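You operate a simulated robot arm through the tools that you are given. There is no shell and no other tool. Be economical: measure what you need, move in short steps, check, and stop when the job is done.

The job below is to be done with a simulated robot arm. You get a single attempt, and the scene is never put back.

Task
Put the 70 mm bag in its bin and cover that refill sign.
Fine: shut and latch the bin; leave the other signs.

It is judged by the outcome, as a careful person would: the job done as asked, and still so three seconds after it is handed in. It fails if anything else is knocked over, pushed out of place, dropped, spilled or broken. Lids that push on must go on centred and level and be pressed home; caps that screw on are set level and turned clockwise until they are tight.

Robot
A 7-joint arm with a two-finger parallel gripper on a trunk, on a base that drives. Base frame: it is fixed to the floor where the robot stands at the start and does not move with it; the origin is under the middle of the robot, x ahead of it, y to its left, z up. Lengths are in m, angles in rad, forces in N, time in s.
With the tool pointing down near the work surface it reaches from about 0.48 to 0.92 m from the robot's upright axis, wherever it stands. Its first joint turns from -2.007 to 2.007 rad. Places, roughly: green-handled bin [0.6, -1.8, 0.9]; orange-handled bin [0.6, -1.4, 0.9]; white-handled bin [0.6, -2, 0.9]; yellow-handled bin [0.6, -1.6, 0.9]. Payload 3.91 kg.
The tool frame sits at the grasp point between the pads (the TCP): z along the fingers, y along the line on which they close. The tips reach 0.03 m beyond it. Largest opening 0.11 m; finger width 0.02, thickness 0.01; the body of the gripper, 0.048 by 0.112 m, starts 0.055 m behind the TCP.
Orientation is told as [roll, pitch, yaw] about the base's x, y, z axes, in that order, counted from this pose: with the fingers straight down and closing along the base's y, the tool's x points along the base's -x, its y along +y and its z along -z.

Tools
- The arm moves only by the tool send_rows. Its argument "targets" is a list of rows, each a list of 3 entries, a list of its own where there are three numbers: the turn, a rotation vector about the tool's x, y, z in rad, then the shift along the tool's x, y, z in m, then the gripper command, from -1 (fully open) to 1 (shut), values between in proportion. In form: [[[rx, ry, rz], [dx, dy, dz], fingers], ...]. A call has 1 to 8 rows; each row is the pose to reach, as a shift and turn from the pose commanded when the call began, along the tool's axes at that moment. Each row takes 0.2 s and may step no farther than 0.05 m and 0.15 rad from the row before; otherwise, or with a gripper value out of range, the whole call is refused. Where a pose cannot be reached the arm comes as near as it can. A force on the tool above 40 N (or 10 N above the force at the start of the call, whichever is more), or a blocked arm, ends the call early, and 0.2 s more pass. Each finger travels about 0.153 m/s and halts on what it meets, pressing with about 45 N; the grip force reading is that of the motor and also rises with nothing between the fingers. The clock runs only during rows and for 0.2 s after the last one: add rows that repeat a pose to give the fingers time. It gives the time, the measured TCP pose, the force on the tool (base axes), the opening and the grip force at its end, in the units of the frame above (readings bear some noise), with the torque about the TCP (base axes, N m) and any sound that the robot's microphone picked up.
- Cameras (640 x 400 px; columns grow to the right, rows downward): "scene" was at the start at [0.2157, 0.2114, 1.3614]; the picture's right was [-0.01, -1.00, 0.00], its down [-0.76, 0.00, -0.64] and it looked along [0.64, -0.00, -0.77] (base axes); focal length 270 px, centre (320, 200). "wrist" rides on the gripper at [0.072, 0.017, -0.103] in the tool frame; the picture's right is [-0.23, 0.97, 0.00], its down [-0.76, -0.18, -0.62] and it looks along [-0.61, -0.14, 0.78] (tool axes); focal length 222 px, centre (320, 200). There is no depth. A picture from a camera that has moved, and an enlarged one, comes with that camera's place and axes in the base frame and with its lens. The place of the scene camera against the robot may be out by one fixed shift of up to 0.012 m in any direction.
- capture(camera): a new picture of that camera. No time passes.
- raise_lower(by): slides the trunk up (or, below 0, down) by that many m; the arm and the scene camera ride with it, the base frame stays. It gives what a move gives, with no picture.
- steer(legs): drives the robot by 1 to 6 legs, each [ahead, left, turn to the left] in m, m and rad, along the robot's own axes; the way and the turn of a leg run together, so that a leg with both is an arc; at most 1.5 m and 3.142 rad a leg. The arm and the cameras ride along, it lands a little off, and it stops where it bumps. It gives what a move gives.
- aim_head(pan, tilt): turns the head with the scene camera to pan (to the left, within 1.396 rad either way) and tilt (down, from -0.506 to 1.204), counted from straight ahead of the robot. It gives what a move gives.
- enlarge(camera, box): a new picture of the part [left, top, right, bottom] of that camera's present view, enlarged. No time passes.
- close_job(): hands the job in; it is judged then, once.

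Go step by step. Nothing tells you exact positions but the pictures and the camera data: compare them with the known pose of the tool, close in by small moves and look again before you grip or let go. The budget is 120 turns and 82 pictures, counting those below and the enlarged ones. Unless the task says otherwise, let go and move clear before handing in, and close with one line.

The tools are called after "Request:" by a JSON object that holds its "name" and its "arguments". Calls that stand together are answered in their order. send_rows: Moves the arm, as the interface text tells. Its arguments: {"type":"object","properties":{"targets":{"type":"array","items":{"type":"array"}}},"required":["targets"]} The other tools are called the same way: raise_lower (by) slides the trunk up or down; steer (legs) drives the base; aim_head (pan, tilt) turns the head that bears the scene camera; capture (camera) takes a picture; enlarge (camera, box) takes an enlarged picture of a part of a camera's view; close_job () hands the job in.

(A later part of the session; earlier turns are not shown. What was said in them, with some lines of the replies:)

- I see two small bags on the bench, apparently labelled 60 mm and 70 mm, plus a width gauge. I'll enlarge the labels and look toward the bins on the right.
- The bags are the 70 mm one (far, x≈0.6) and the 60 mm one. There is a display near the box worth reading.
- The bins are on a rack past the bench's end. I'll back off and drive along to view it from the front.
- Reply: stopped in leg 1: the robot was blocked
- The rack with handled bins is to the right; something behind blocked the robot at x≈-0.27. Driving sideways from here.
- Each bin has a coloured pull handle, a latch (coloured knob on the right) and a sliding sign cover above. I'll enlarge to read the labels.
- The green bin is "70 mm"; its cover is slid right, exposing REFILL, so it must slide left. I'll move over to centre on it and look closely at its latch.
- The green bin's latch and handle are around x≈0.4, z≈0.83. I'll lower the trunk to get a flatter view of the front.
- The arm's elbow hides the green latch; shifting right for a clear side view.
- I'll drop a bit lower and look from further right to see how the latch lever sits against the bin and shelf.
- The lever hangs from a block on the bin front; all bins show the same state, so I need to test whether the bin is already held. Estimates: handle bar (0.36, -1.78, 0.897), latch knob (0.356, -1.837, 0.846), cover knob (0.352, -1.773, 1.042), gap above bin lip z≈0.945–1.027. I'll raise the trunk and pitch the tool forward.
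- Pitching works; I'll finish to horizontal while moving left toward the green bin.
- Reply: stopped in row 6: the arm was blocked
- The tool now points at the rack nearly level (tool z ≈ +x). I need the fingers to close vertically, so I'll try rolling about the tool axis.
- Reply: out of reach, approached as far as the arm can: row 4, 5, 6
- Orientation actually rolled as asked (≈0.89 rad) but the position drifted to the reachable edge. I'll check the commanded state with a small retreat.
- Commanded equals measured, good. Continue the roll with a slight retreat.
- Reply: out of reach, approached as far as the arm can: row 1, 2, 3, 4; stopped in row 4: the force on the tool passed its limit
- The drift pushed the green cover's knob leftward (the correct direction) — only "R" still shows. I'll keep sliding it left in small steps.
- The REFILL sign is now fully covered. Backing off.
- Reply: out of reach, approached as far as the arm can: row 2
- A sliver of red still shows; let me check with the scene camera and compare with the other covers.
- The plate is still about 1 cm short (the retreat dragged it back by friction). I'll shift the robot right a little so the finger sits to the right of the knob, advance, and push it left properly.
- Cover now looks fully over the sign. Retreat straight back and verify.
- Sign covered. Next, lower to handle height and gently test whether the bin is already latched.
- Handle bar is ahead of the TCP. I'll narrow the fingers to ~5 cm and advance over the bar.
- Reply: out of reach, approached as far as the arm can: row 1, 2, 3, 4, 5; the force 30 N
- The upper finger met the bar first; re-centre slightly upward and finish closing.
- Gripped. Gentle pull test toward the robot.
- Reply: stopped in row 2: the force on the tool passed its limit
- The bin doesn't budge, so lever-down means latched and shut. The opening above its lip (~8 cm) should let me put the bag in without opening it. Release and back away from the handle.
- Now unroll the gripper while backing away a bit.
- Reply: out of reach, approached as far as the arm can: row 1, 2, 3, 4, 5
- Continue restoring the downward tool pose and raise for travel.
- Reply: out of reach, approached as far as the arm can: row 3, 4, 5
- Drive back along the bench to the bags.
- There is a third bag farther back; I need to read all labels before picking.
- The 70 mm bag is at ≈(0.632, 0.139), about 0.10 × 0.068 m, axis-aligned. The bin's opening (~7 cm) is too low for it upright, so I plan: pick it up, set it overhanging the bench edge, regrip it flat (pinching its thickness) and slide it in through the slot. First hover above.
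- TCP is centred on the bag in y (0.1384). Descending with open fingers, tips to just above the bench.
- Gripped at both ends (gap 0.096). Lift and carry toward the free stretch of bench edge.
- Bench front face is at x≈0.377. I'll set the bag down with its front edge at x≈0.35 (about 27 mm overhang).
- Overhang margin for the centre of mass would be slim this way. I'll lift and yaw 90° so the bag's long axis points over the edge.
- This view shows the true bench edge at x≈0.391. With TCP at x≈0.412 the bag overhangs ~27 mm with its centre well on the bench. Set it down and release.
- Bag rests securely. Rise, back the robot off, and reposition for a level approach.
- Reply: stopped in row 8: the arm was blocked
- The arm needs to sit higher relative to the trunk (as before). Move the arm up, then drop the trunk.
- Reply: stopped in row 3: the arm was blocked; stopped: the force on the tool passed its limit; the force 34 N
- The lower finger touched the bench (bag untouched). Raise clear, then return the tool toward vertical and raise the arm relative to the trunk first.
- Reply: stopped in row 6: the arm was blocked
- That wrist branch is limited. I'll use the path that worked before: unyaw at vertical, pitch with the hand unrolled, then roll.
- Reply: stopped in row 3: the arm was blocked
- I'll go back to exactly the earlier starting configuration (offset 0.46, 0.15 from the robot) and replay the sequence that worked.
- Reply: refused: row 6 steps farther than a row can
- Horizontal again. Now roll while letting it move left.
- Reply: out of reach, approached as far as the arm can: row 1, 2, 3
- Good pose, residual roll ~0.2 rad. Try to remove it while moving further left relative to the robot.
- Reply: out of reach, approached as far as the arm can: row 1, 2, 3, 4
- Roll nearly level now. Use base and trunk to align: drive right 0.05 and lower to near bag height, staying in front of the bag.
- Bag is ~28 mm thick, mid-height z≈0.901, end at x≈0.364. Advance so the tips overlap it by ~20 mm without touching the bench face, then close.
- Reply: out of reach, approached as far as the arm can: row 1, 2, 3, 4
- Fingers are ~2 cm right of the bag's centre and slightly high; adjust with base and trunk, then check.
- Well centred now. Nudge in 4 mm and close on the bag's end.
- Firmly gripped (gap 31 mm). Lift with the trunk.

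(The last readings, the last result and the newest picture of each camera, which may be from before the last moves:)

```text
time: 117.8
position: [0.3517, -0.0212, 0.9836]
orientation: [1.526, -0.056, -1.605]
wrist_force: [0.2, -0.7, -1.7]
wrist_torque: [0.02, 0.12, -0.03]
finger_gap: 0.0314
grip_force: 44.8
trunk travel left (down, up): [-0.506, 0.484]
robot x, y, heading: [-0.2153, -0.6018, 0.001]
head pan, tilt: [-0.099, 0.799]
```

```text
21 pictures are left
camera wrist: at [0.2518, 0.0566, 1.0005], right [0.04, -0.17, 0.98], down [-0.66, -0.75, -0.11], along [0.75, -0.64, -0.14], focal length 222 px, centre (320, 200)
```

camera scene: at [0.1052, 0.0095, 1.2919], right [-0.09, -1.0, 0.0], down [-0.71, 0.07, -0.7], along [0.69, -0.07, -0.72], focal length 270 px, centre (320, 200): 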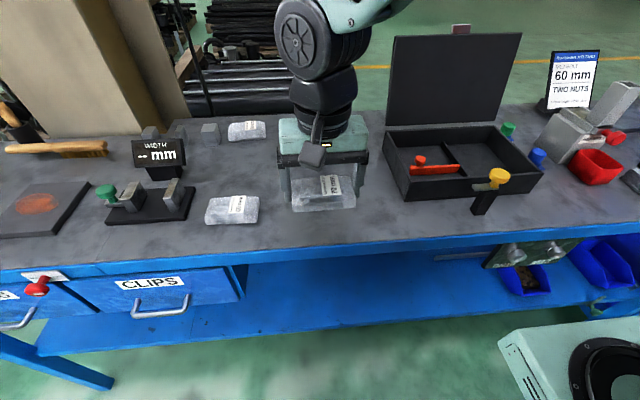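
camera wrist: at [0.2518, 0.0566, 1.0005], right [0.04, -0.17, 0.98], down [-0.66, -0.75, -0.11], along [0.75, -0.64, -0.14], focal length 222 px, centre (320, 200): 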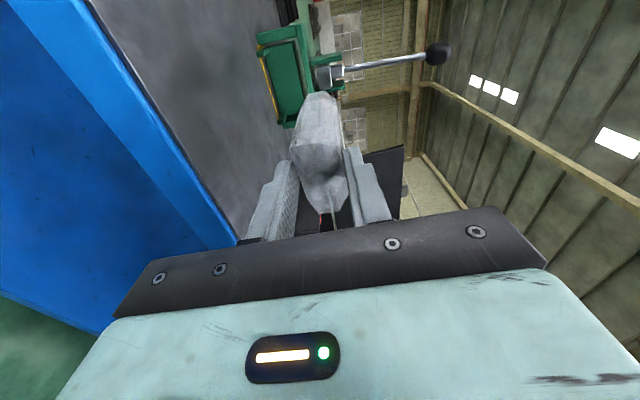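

Bag held level. Retract, back off, and drive to the green bin at a height clear of handles and knobs.

Request:
{"name": "send_rows", "arguments": {"targets": [[[0, 0, 0], [0, 0, -0.035], 0.8], [[0, 0, 0], [0, 0, -0.065], 0.8]]}}

Request:
{"name": "steer", "arguments": {"legs": [[-0.035, 0, 0]]}}

```text
time: 118.4
position: [0.2872, -0.0147, 0.9861]
orientation: [1.526, -0.056, -1.611]
wrist_force: [0.6, 0.0, -2.6]
wrist_torque: [0.0, 0.12, 0.02]
finger_gap: 0.0313
grip_force: 44.7
out of reach, approached as far as the arm can: row 1, 2
trunk travel left (down, up): [-0.506, 0.484]
robot x, y, heading: [-0.2159, -0.5971, 0.001]
head pan, tilt: [-0.099, 0.799]
```

```text
time: 119.2
position: [0.2502, -0.0147, 0.986]
orientation: [1.526, -0.056, -1.61]
wrist_force: [-0.3, -0.1, -1.6]
wrist_torque: [0.02, 0.1, 0.03]
finger_gap: 0.0314
grip_force: 45.3
trunk travel left (down, up): [-0.506, 0.484]
robot x, y, heading: [-0.2518, -0.6044, 0.009]
head pan, tilt: [-0.099, 0.799]
```

Request:
{"name": "steer", "arguments": {"legs": [[0, -0.8, -0.006], [0, -0.9, 0]]}}

Request:
{"name": "capture", "arguments": {"camera": "wrist"}}

Request:
{"name": "aim_head", "arguments": {"pan": 0.3, "tilt": 0.5}}

Request:
{"name": "capture", "arguments": {"camera": "scene"}}

```text
time: 127.8
position: [0.2449, -1.7068, 0.9858]
orientation: [1.526, -0.055, -1.636]
wrist_force: [0.2, 0.1, -1.5]
wrist_torque: [-0.01, 0.1, -0.01]
finger_gap: 0.0315
grip_force: 44.5
trunk travel left (down, up): [-0.506, 0.484]
robot x, y, heading: [-0.2708, -2.2822, -0.023]
head pan, tilt: [-0.099, 0.799]
```

```text
20 pictures are left
camera wrist: at [0.1483, -1.6268, 1.0025], right [0.03, -0.18, 0.98], down [-0.68, -0.73, -0.11], along [0.73, -0.66, -0.14], focal length 222 px, centre (320, 200)
```

wrist: 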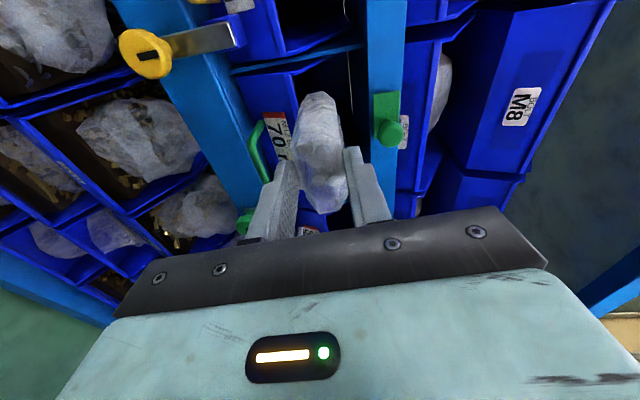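

```text
time: 128.6
position: [0.2451, -1.7072, 0.9854]
orientation: [1.525, -0.056, -1.635]
wrist_force: [0.8, 1.1, -2.7]
wrist_torque: [0.04, 0.12, -0.02]
finger_gap: 0.0315
grip_force: 45.0
trunk travel left (down, up): [-0.506, 0.484]
robot x, y, heading: [-0.2742, -2.2799, -0.023]
head pan, tilt: [0.3, 0.499]
```

```text
19 pictures are left
camera scene: at [-0.042, -2.0473, 1.1739], right [0.28, -0.96, 0.0], down [-0.46, -0.13, -0.88], along [0.84, 0.24, -0.48], focal length 270 px, centre (320, 200)
```

scene: 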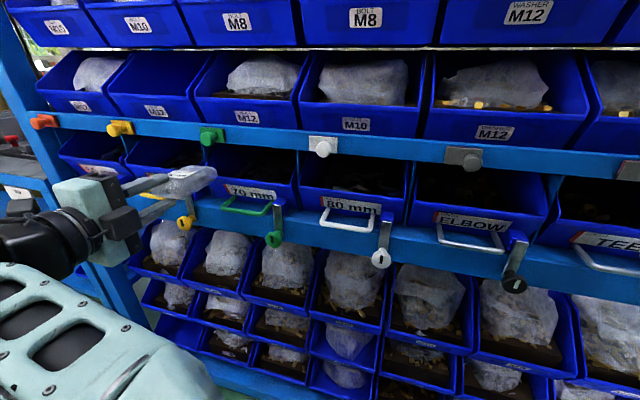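

Bag is level in front of the bin; the green cover hides its sign. Straighten heading and shift right so the hand clears the cover knob (target y ≈ -1.795).

Request:
{"name": "steer", "arguments": {"legs": [[0.03, -0.1, 0.023]]}}

Request:
{"name": "capture", "arguments": {"camera": "wrist"}}

Request:
{"name": "enlarge", "arguments": {"camera": "scene", "box": [80, 100, 300, 260]}}

```text
time: 129.8
position: [0.262, -1.7967, 0.9854]
orientation: [1.525, -0.056, -1.615]
wrist_force: [1.0, 0.2, -2.4]
wrist_torque: [0.02, 0.15, 0.03]
finger_gap: 0.0314
grip_force: 45.2
trunk travel left (down, up): [-0.506, 0.484]
robot x, y, heading: [-0.2443, -2.3813, -0.001]
head pan, tilt: [0.3, 0.499]
```

```text
18 pictures are left
camera wrist: at [0.163, -1.7173, 1.0024], right [0.04, -0.17, 0.98], down [-0.66, -0.74, -0.11], along [0.75, -0.65, -0.14], focal length 222 px, centre (320, 200)
```

wrist: 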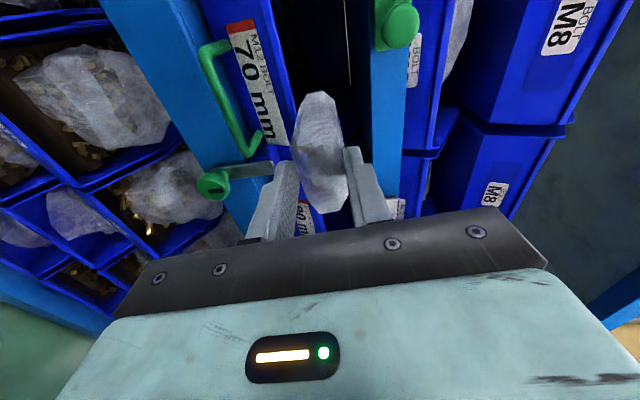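

```text
2.50 times, centred on (190, 180) of scene
camera zoom: at [-0.018, -2.1417, 1.174], right [0.3, -0.95, 0.0], down [-0.46, -0.14, -0.88], along [0.84, 0.26, -0.48], focal length 676 px, centre (645, 250)
```

zoom: 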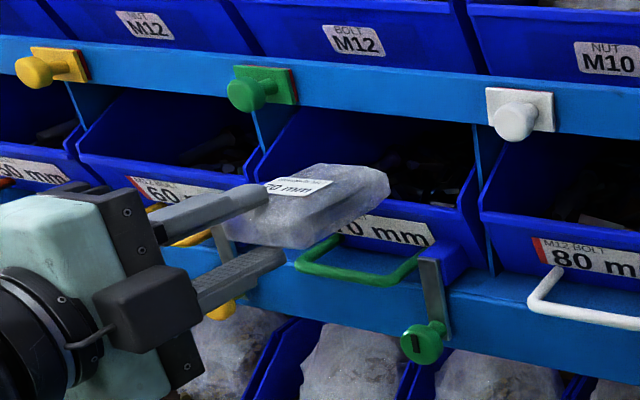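

Clear view: the bag lines up with the slot (lip z≈0.95, rail bottom z≈1.03). Raise 4 mm and drive in part-way, then check.

Request:
{"name": "raise_lower", "arguments": {"by": 0.004}}

Request:
{"name": "steer", "arguments": {"legs": [[0.06, 0, 0]]}}

Request:
{"name": "capture", "arguments": {"camera": "wrist"}}

Request:
{"name": "enlarge", "arguments": {"camera": "scene", "box": [80, 100, 300, 260]}}

```text
time: 130.3
position: [0.2623, -1.7961, 0.9901]
orientation: [1.526, -0.057, -1.614]
wrist_force: [0.7, 0.0, -2.2]
wrist_torque: [0.01, 0.14, 0.0]
finger_gap: 0.0312
grip_force: 44.7
trunk travel left (down, up): [-0.51, 0.48]
robot x, y, heading: [-0.2426, -2.3833, 0.001]
head pan, tilt: [0.3, 0.499]
```

```text
time: 131.3
position: [0.3208, -1.7959, 0.9898]
orientation: [1.526, -0.057, -1.616]
wrist_force: [-0.8, -0.3, -3.1]
wrist_torque: [0.03, 0.14, 0.0]
finger_gap: 0.0315
grip_force: 45.3
trunk travel left (down, up): [-0.51, 0.48]
robot x, y, heading: [-0.1827, -2.3844, -0.0]
head pan, tilt: [0.3, 0.499]
```

```text
16 pictures are left
camera wrist: at [0.2222, -1.7172, 1.0063], right [0.04, -0.17, 0.98], down [-0.66, -0.74, -0.11], along [0.75, -0.65, -0.14], focal length 222 px, centre (320, 200)
```

wrist: 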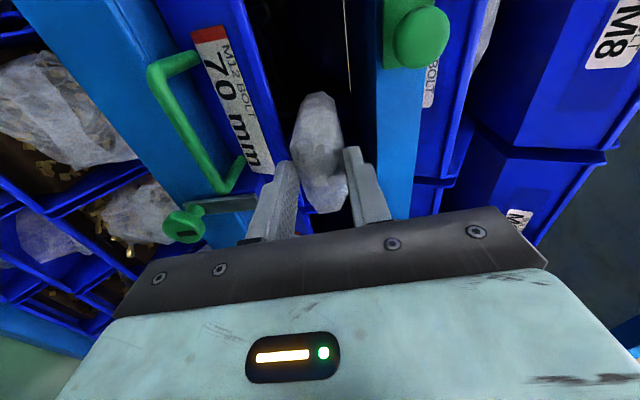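

```text
2.50 times, centred on (190, 180) of scene
camera zoom: at [0.0413, -2.1416, 1.178], right [0.3, -0.95, 0.0], down [-0.46, -0.14, -0.88], along [0.84, 0.26, -0.48], focal length 676 px, centre (645, 250)
```

zoom: 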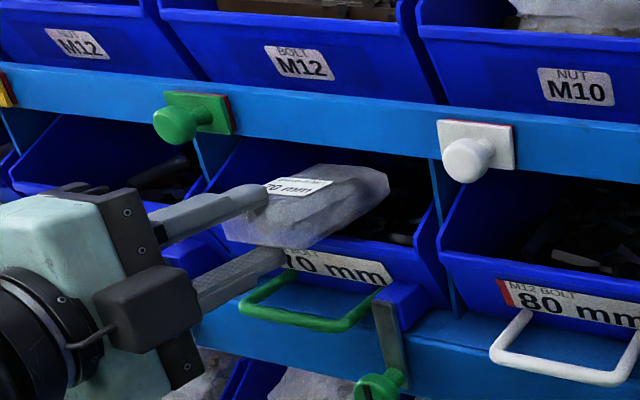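

Entering cleanly. Continue in 5 cm with 1 cm leftward.

Request:
{"name": "steer", "arguments": {"legs": [[0.05, 0.01, 0]]}}

Request:
{"name": "capture", "arguments": {"camera": "wrist"}}

Request:
{"name": "enlarge", "arguments": {"camera": "scene", "box": [60, 100, 280, 260]}}

```text
time: 132.2
position: [0.371, -1.7857, 0.9887]
orientation: [1.525, -0.057, -1.615]
wrist_force: [0.2, -0.7, -2.4]
wrist_torque: [-0.02, 0.11, -0.02]
finger_gap: 0.0312
grip_force: 45.4
trunk travel left (down, up): [-0.51, 0.48]
robot x, y, heading: [-0.1325, -2.3679, 0.003]
head pan, tilt: [0.3, 0.499]
```

```text
14 pictures are left
camera wrist: at [0.2719, -1.7071, 1.0063], right [0.04, -0.17, 0.98], down [-0.66, -0.74, -0.11], along [0.75, -0.65, -0.14], focal length 222 px, centre (320, 200)
```

wrist: 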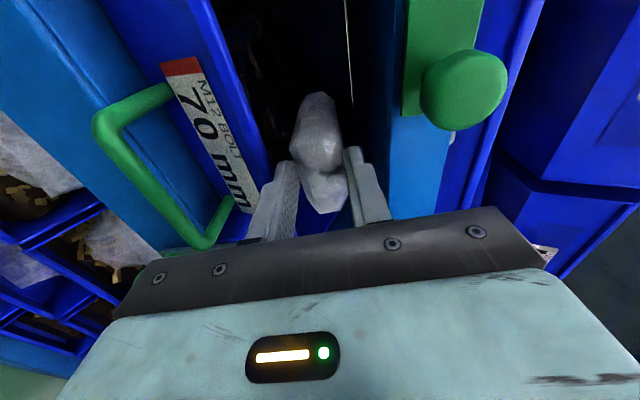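

```text
2.50 times, centred on (170, 180) of scene
camera zoom: at [0.0907, -2.1315, 1.178], right [0.3, -0.96, 0.0], down [-0.46, -0.14, -0.88], along [0.84, 0.26, -0.48], focal length 676 px, centre (695, 250)
```

zoom: 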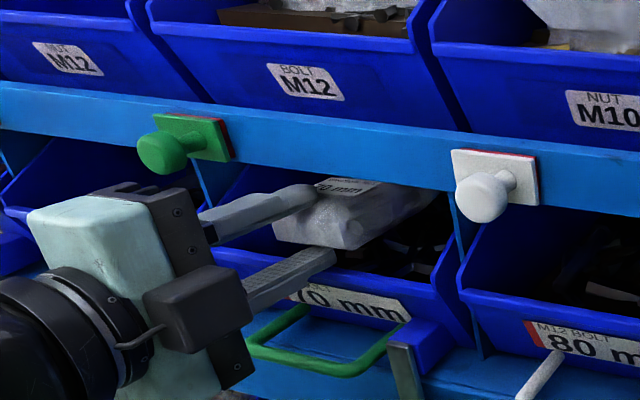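

Final push in of ~4 cm using the arm (force-guarded), then release.

Request:
{"name": "send_rows", "arguments": {"targets": [[[0, 0, 0], [0, -0.001, 0.014], 0.8], [[0, 0, 0], [0, -0.002, 0.028], 0.8], [[0, 0, 0], [0, -0.002, 0.042], 0.8]]}}

Request:
{"name": "enlarge", "arguments": {"camera": "scene", "box": [60, 100, 280, 260]}}

```text
time: 133.0
position: [0.4093, -1.7884, 0.987]
orientation: [1.526, -0.056, -1.614]
wrist_force: [-0.2, 0.4, -2.1]
wrist_torque: [0.02, 0.12, 0.0]
finger_gap: 0.0314
grip_force: 45.4
out of reach, approached as far as the arm can: row 3
trunk travel left (down, up): [-0.51, 0.48]
robot x, y, heading: [-0.136, -2.3735, 0.006]
head pan, tilt: [0.3, 0.499]
```

```text
2.50 times, centred on (170, 180) of scene
camera zoom: at [0.0907, -2.1315, 1.178], right [0.3, -0.95, 0.0], down [-0.46, -0.14, -0.88], along [0.84, 0.26, -0.48], focal length 676 px, centre (695, 250)
```

zoom: 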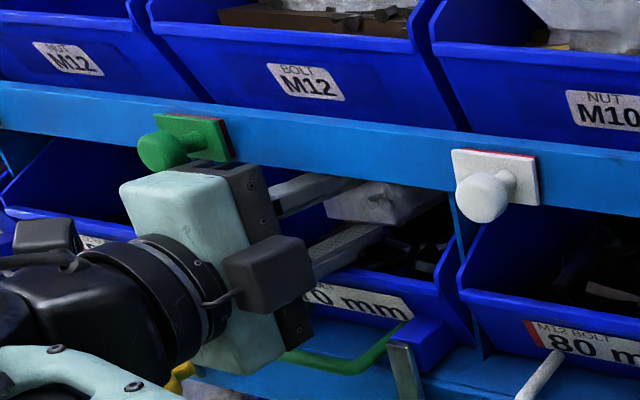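

Request:
{"name": "send_rows", "arguments": {"targets": [[[0, 0, 0], [0, 0.002, 0], 0.35], [[0, 0, 0], [0, 0.003, 0], 0.2], [[0, 0, 0], [0, 0.003, 0], 0.15], [[0, 0, 0], [0, 0.003, 0], 0.15]]}}

Request:
{"name": "capture", "arguments": {"camera": "wrist"}}

Request:
{"name": "enlarge", "arguments": {"camera": "scene", "box": [60, 100, 280, 260]}}

```text
time: 134.0
position: [0.4096, -1.7893, 0.9928]
orientation: [1.526, -0.055, -1.614]
wrist_force: [2.1, 0.7, 2.9]
wrist_torque: [0.05, 0.0, -0.02]
finger_gap: 0.0435
grip_force: 0.0
trunk travel left (down, up): [-0.51, 0.48]
robot x, y, heading: [-0.1291, -2.3688, -0.002]
head pan, tilt: [0.3, 0.499]
```

```text
11 pictures are left
camera wrist: at [0.3107, -1.7106, 1.0094], right [0.04, -0.18, 0.98], down [-0.66, -0.74, -0.11], along [0.75, -0.65, -0.14], focal length 222 px, centre (320, 200)
```

wrist: 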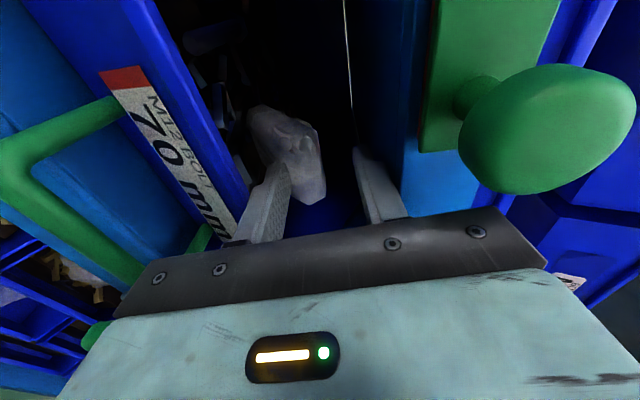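

```text
2.50 times, centred on (170, 180) of scene
camera zoom: at [0.0907, -2.1317, 1.1781], right [0.3, -0.96, 0.0], down [-0.46, -0.14, -0.88], along [0.84, 0.26, -0.48], focal length 676 px, centre (695, 250)
```

zoom: 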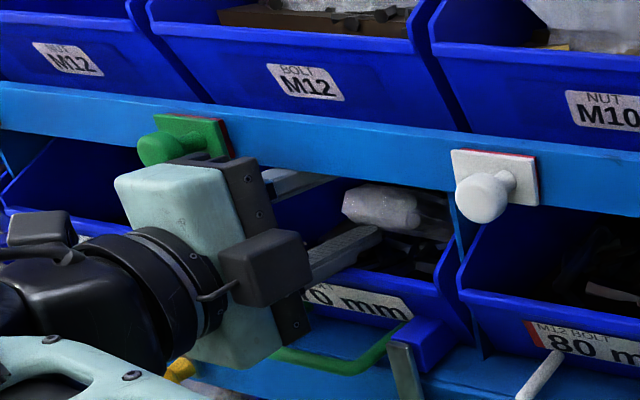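

The bag has tipped down into the bin. Retract straight back.

Request:
{"name": "send_rows", "arguments": {"targets": [[[0, 0, 0], [0, 0, -0.02], 0.15], [[0, 0, 0], [0, 0, -0.05], 0.15], [[0, 0, 0], [0, 0, -0.075], 0.15]]}}

Request:
{"name": "steer", "arguments": {"legs": [[-0.05, 0, 0]]}}

Request:
{"name": "enlarge", "arguments": {"camera": "scene", "box": [60, 100, 280, 260]}}

```text
time: 134.8
position: [0.3346, -1.7837, 0.9942]
orientation: [1.525, -0.056, -1.613]
wrist_force: [0.8, -0.6, -0.1]
wrist_torque: [-0.02, 0.01, 0.02]
finger_gap: 0.0467
grip_force: 0.1
out of reach, approached as far as the arm can: row 3
trunk travel left (down, up): [-0.51, 0.48]
robot x, y, heading: [-0.1359, -2.3695, 0.001]
head pan, tilt: [0.3, 0.499]
```

```text
time: 135.8
position: [0.2852, -1.7834, 0.9958]
orientation: [1.525, -0.056, -1.615]
wrist_force: [0.3, 0.4, 0.4]
wrist_torque: [0.0, 0.04, -0.01]
finger_gap: 0.0469
grip_force: 0.1
trunk travel left (down, up): [-0.51, 0.48]
robot x, y, heading: [-0.1856, -2.3717, 0.003]
head pan, tilt: [0.3, 0.499]
```

```text
2.50 times, centred on (170, 180) of scene
camera zoom: at [0.0412, -2.1315, 1.178], right [0.3, -0.95, 0.0], down [-0.46, -0.14, -0.88], along [0.84, 0.26, -0.48], focal length 676 px, centre (695, 250)
```

zoom: 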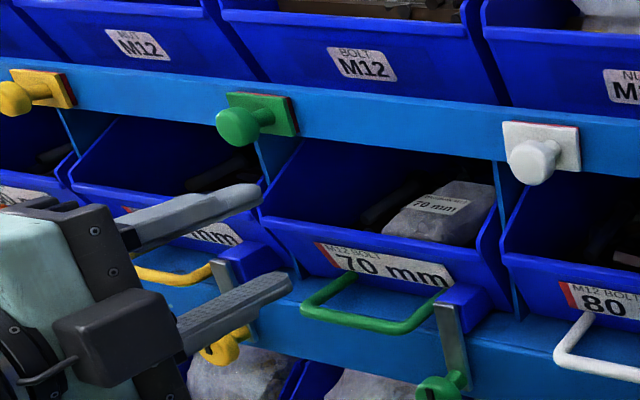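

The bag lies inside the 70 mm bin. Back away fully and do a final check of cover, bin and latch.

Request:
{"name": "steer", "arguments": {"legs": [[-0.06, 0, 0]]}}

Request:
{"name": "aim_head", "arguments": {"pan": 0.35, "tilt": 0.5}}

Request:
{"name": "enlarge", "arguments": {"camera": "scene", "box": [60, 80, 400, 300]}}

Request:
{"name": "enlarge", "arguments": {"camera": "wrist", "box": [140, 0, 480, 220]}}

```text
time: 136.7
position: [0.225, -1.783, 0.996]
orientation: [1.524, -0.056, -1.613]
wrist_force: [0.4, 0.2, 0.8]
wrist_torque: [0.0, 0.04, 0.01]
finger_gap: 0.0468
grip_force: 0.1
trunk travel left (down, up): [-0.51, 0.48]
robot x, y, heading: [-0.244, -2.367, -0.009]
head pan, tilt: [0.3, 0.499]
```

```text
time: 137.3
position: [0.2268, -1.7839, 0.9958]
orientation: [1.527, -0.056, -1.614]
wrist_force: [-0.5, 0.2, 0.6]
wrist_torque: [-0.03, 0.01, 0.03]
finger_gap: 0.0467
grip_force: 0.0
trunk travel left (down, up): [-0.51, 0.48]
robot x, y, heading: [-0.243, -2.3672, 0.001]
head pan, tilt: [0.351, 0.499]
```

```text
1.82 times, centred on (230, 190) of scene
camera zoom: at [-0.02, -2.1272, 1.178], right [0.34, -0.94, 0.0], down [-0.45, -0.17, -0.88], along [0.82, 0.3, -0.48], focal length 491 px, centre (484, 218)
```

zoom: 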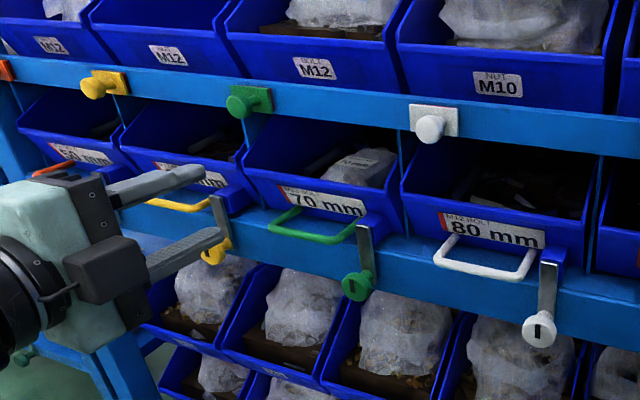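

```text
1.82 times, centred on (310, 110) of wrist
camera zoom: at [0.1271, -1.7047, 1.0129], right [0.04, -0.17, 0.98], down [-0.66, -0.74, -0.11], along [0.75, -0.65, -0.14], focal length 404 px, centre (338, 364)
```

zoom: 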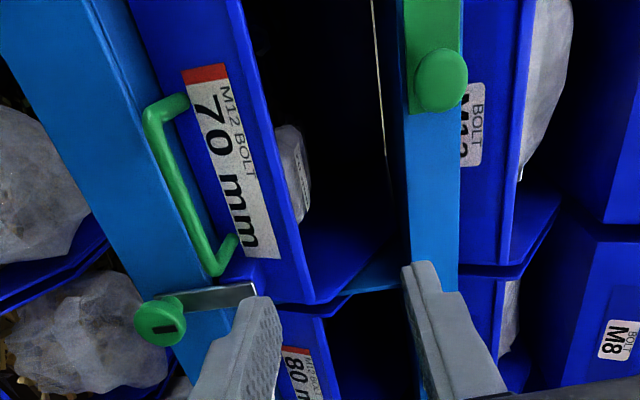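

The 70 mm bag is in its bin, and the bin is flush with its lever down like the others. Its refill sign is covered, the other signs are untouched, and the gripper is clear.

Request:
{"name": "close_job", "arguments": {}}

```text
The job is handed in.
```

The 70 mm bag is in the green-handled bin, the bin is shut and its refill sign is covered; I left the other signs alone. I never opened the bin: it did not budge when I pulled its handle, so I took the lever-down position as latched and slid the bag in through the opening above its front lip.
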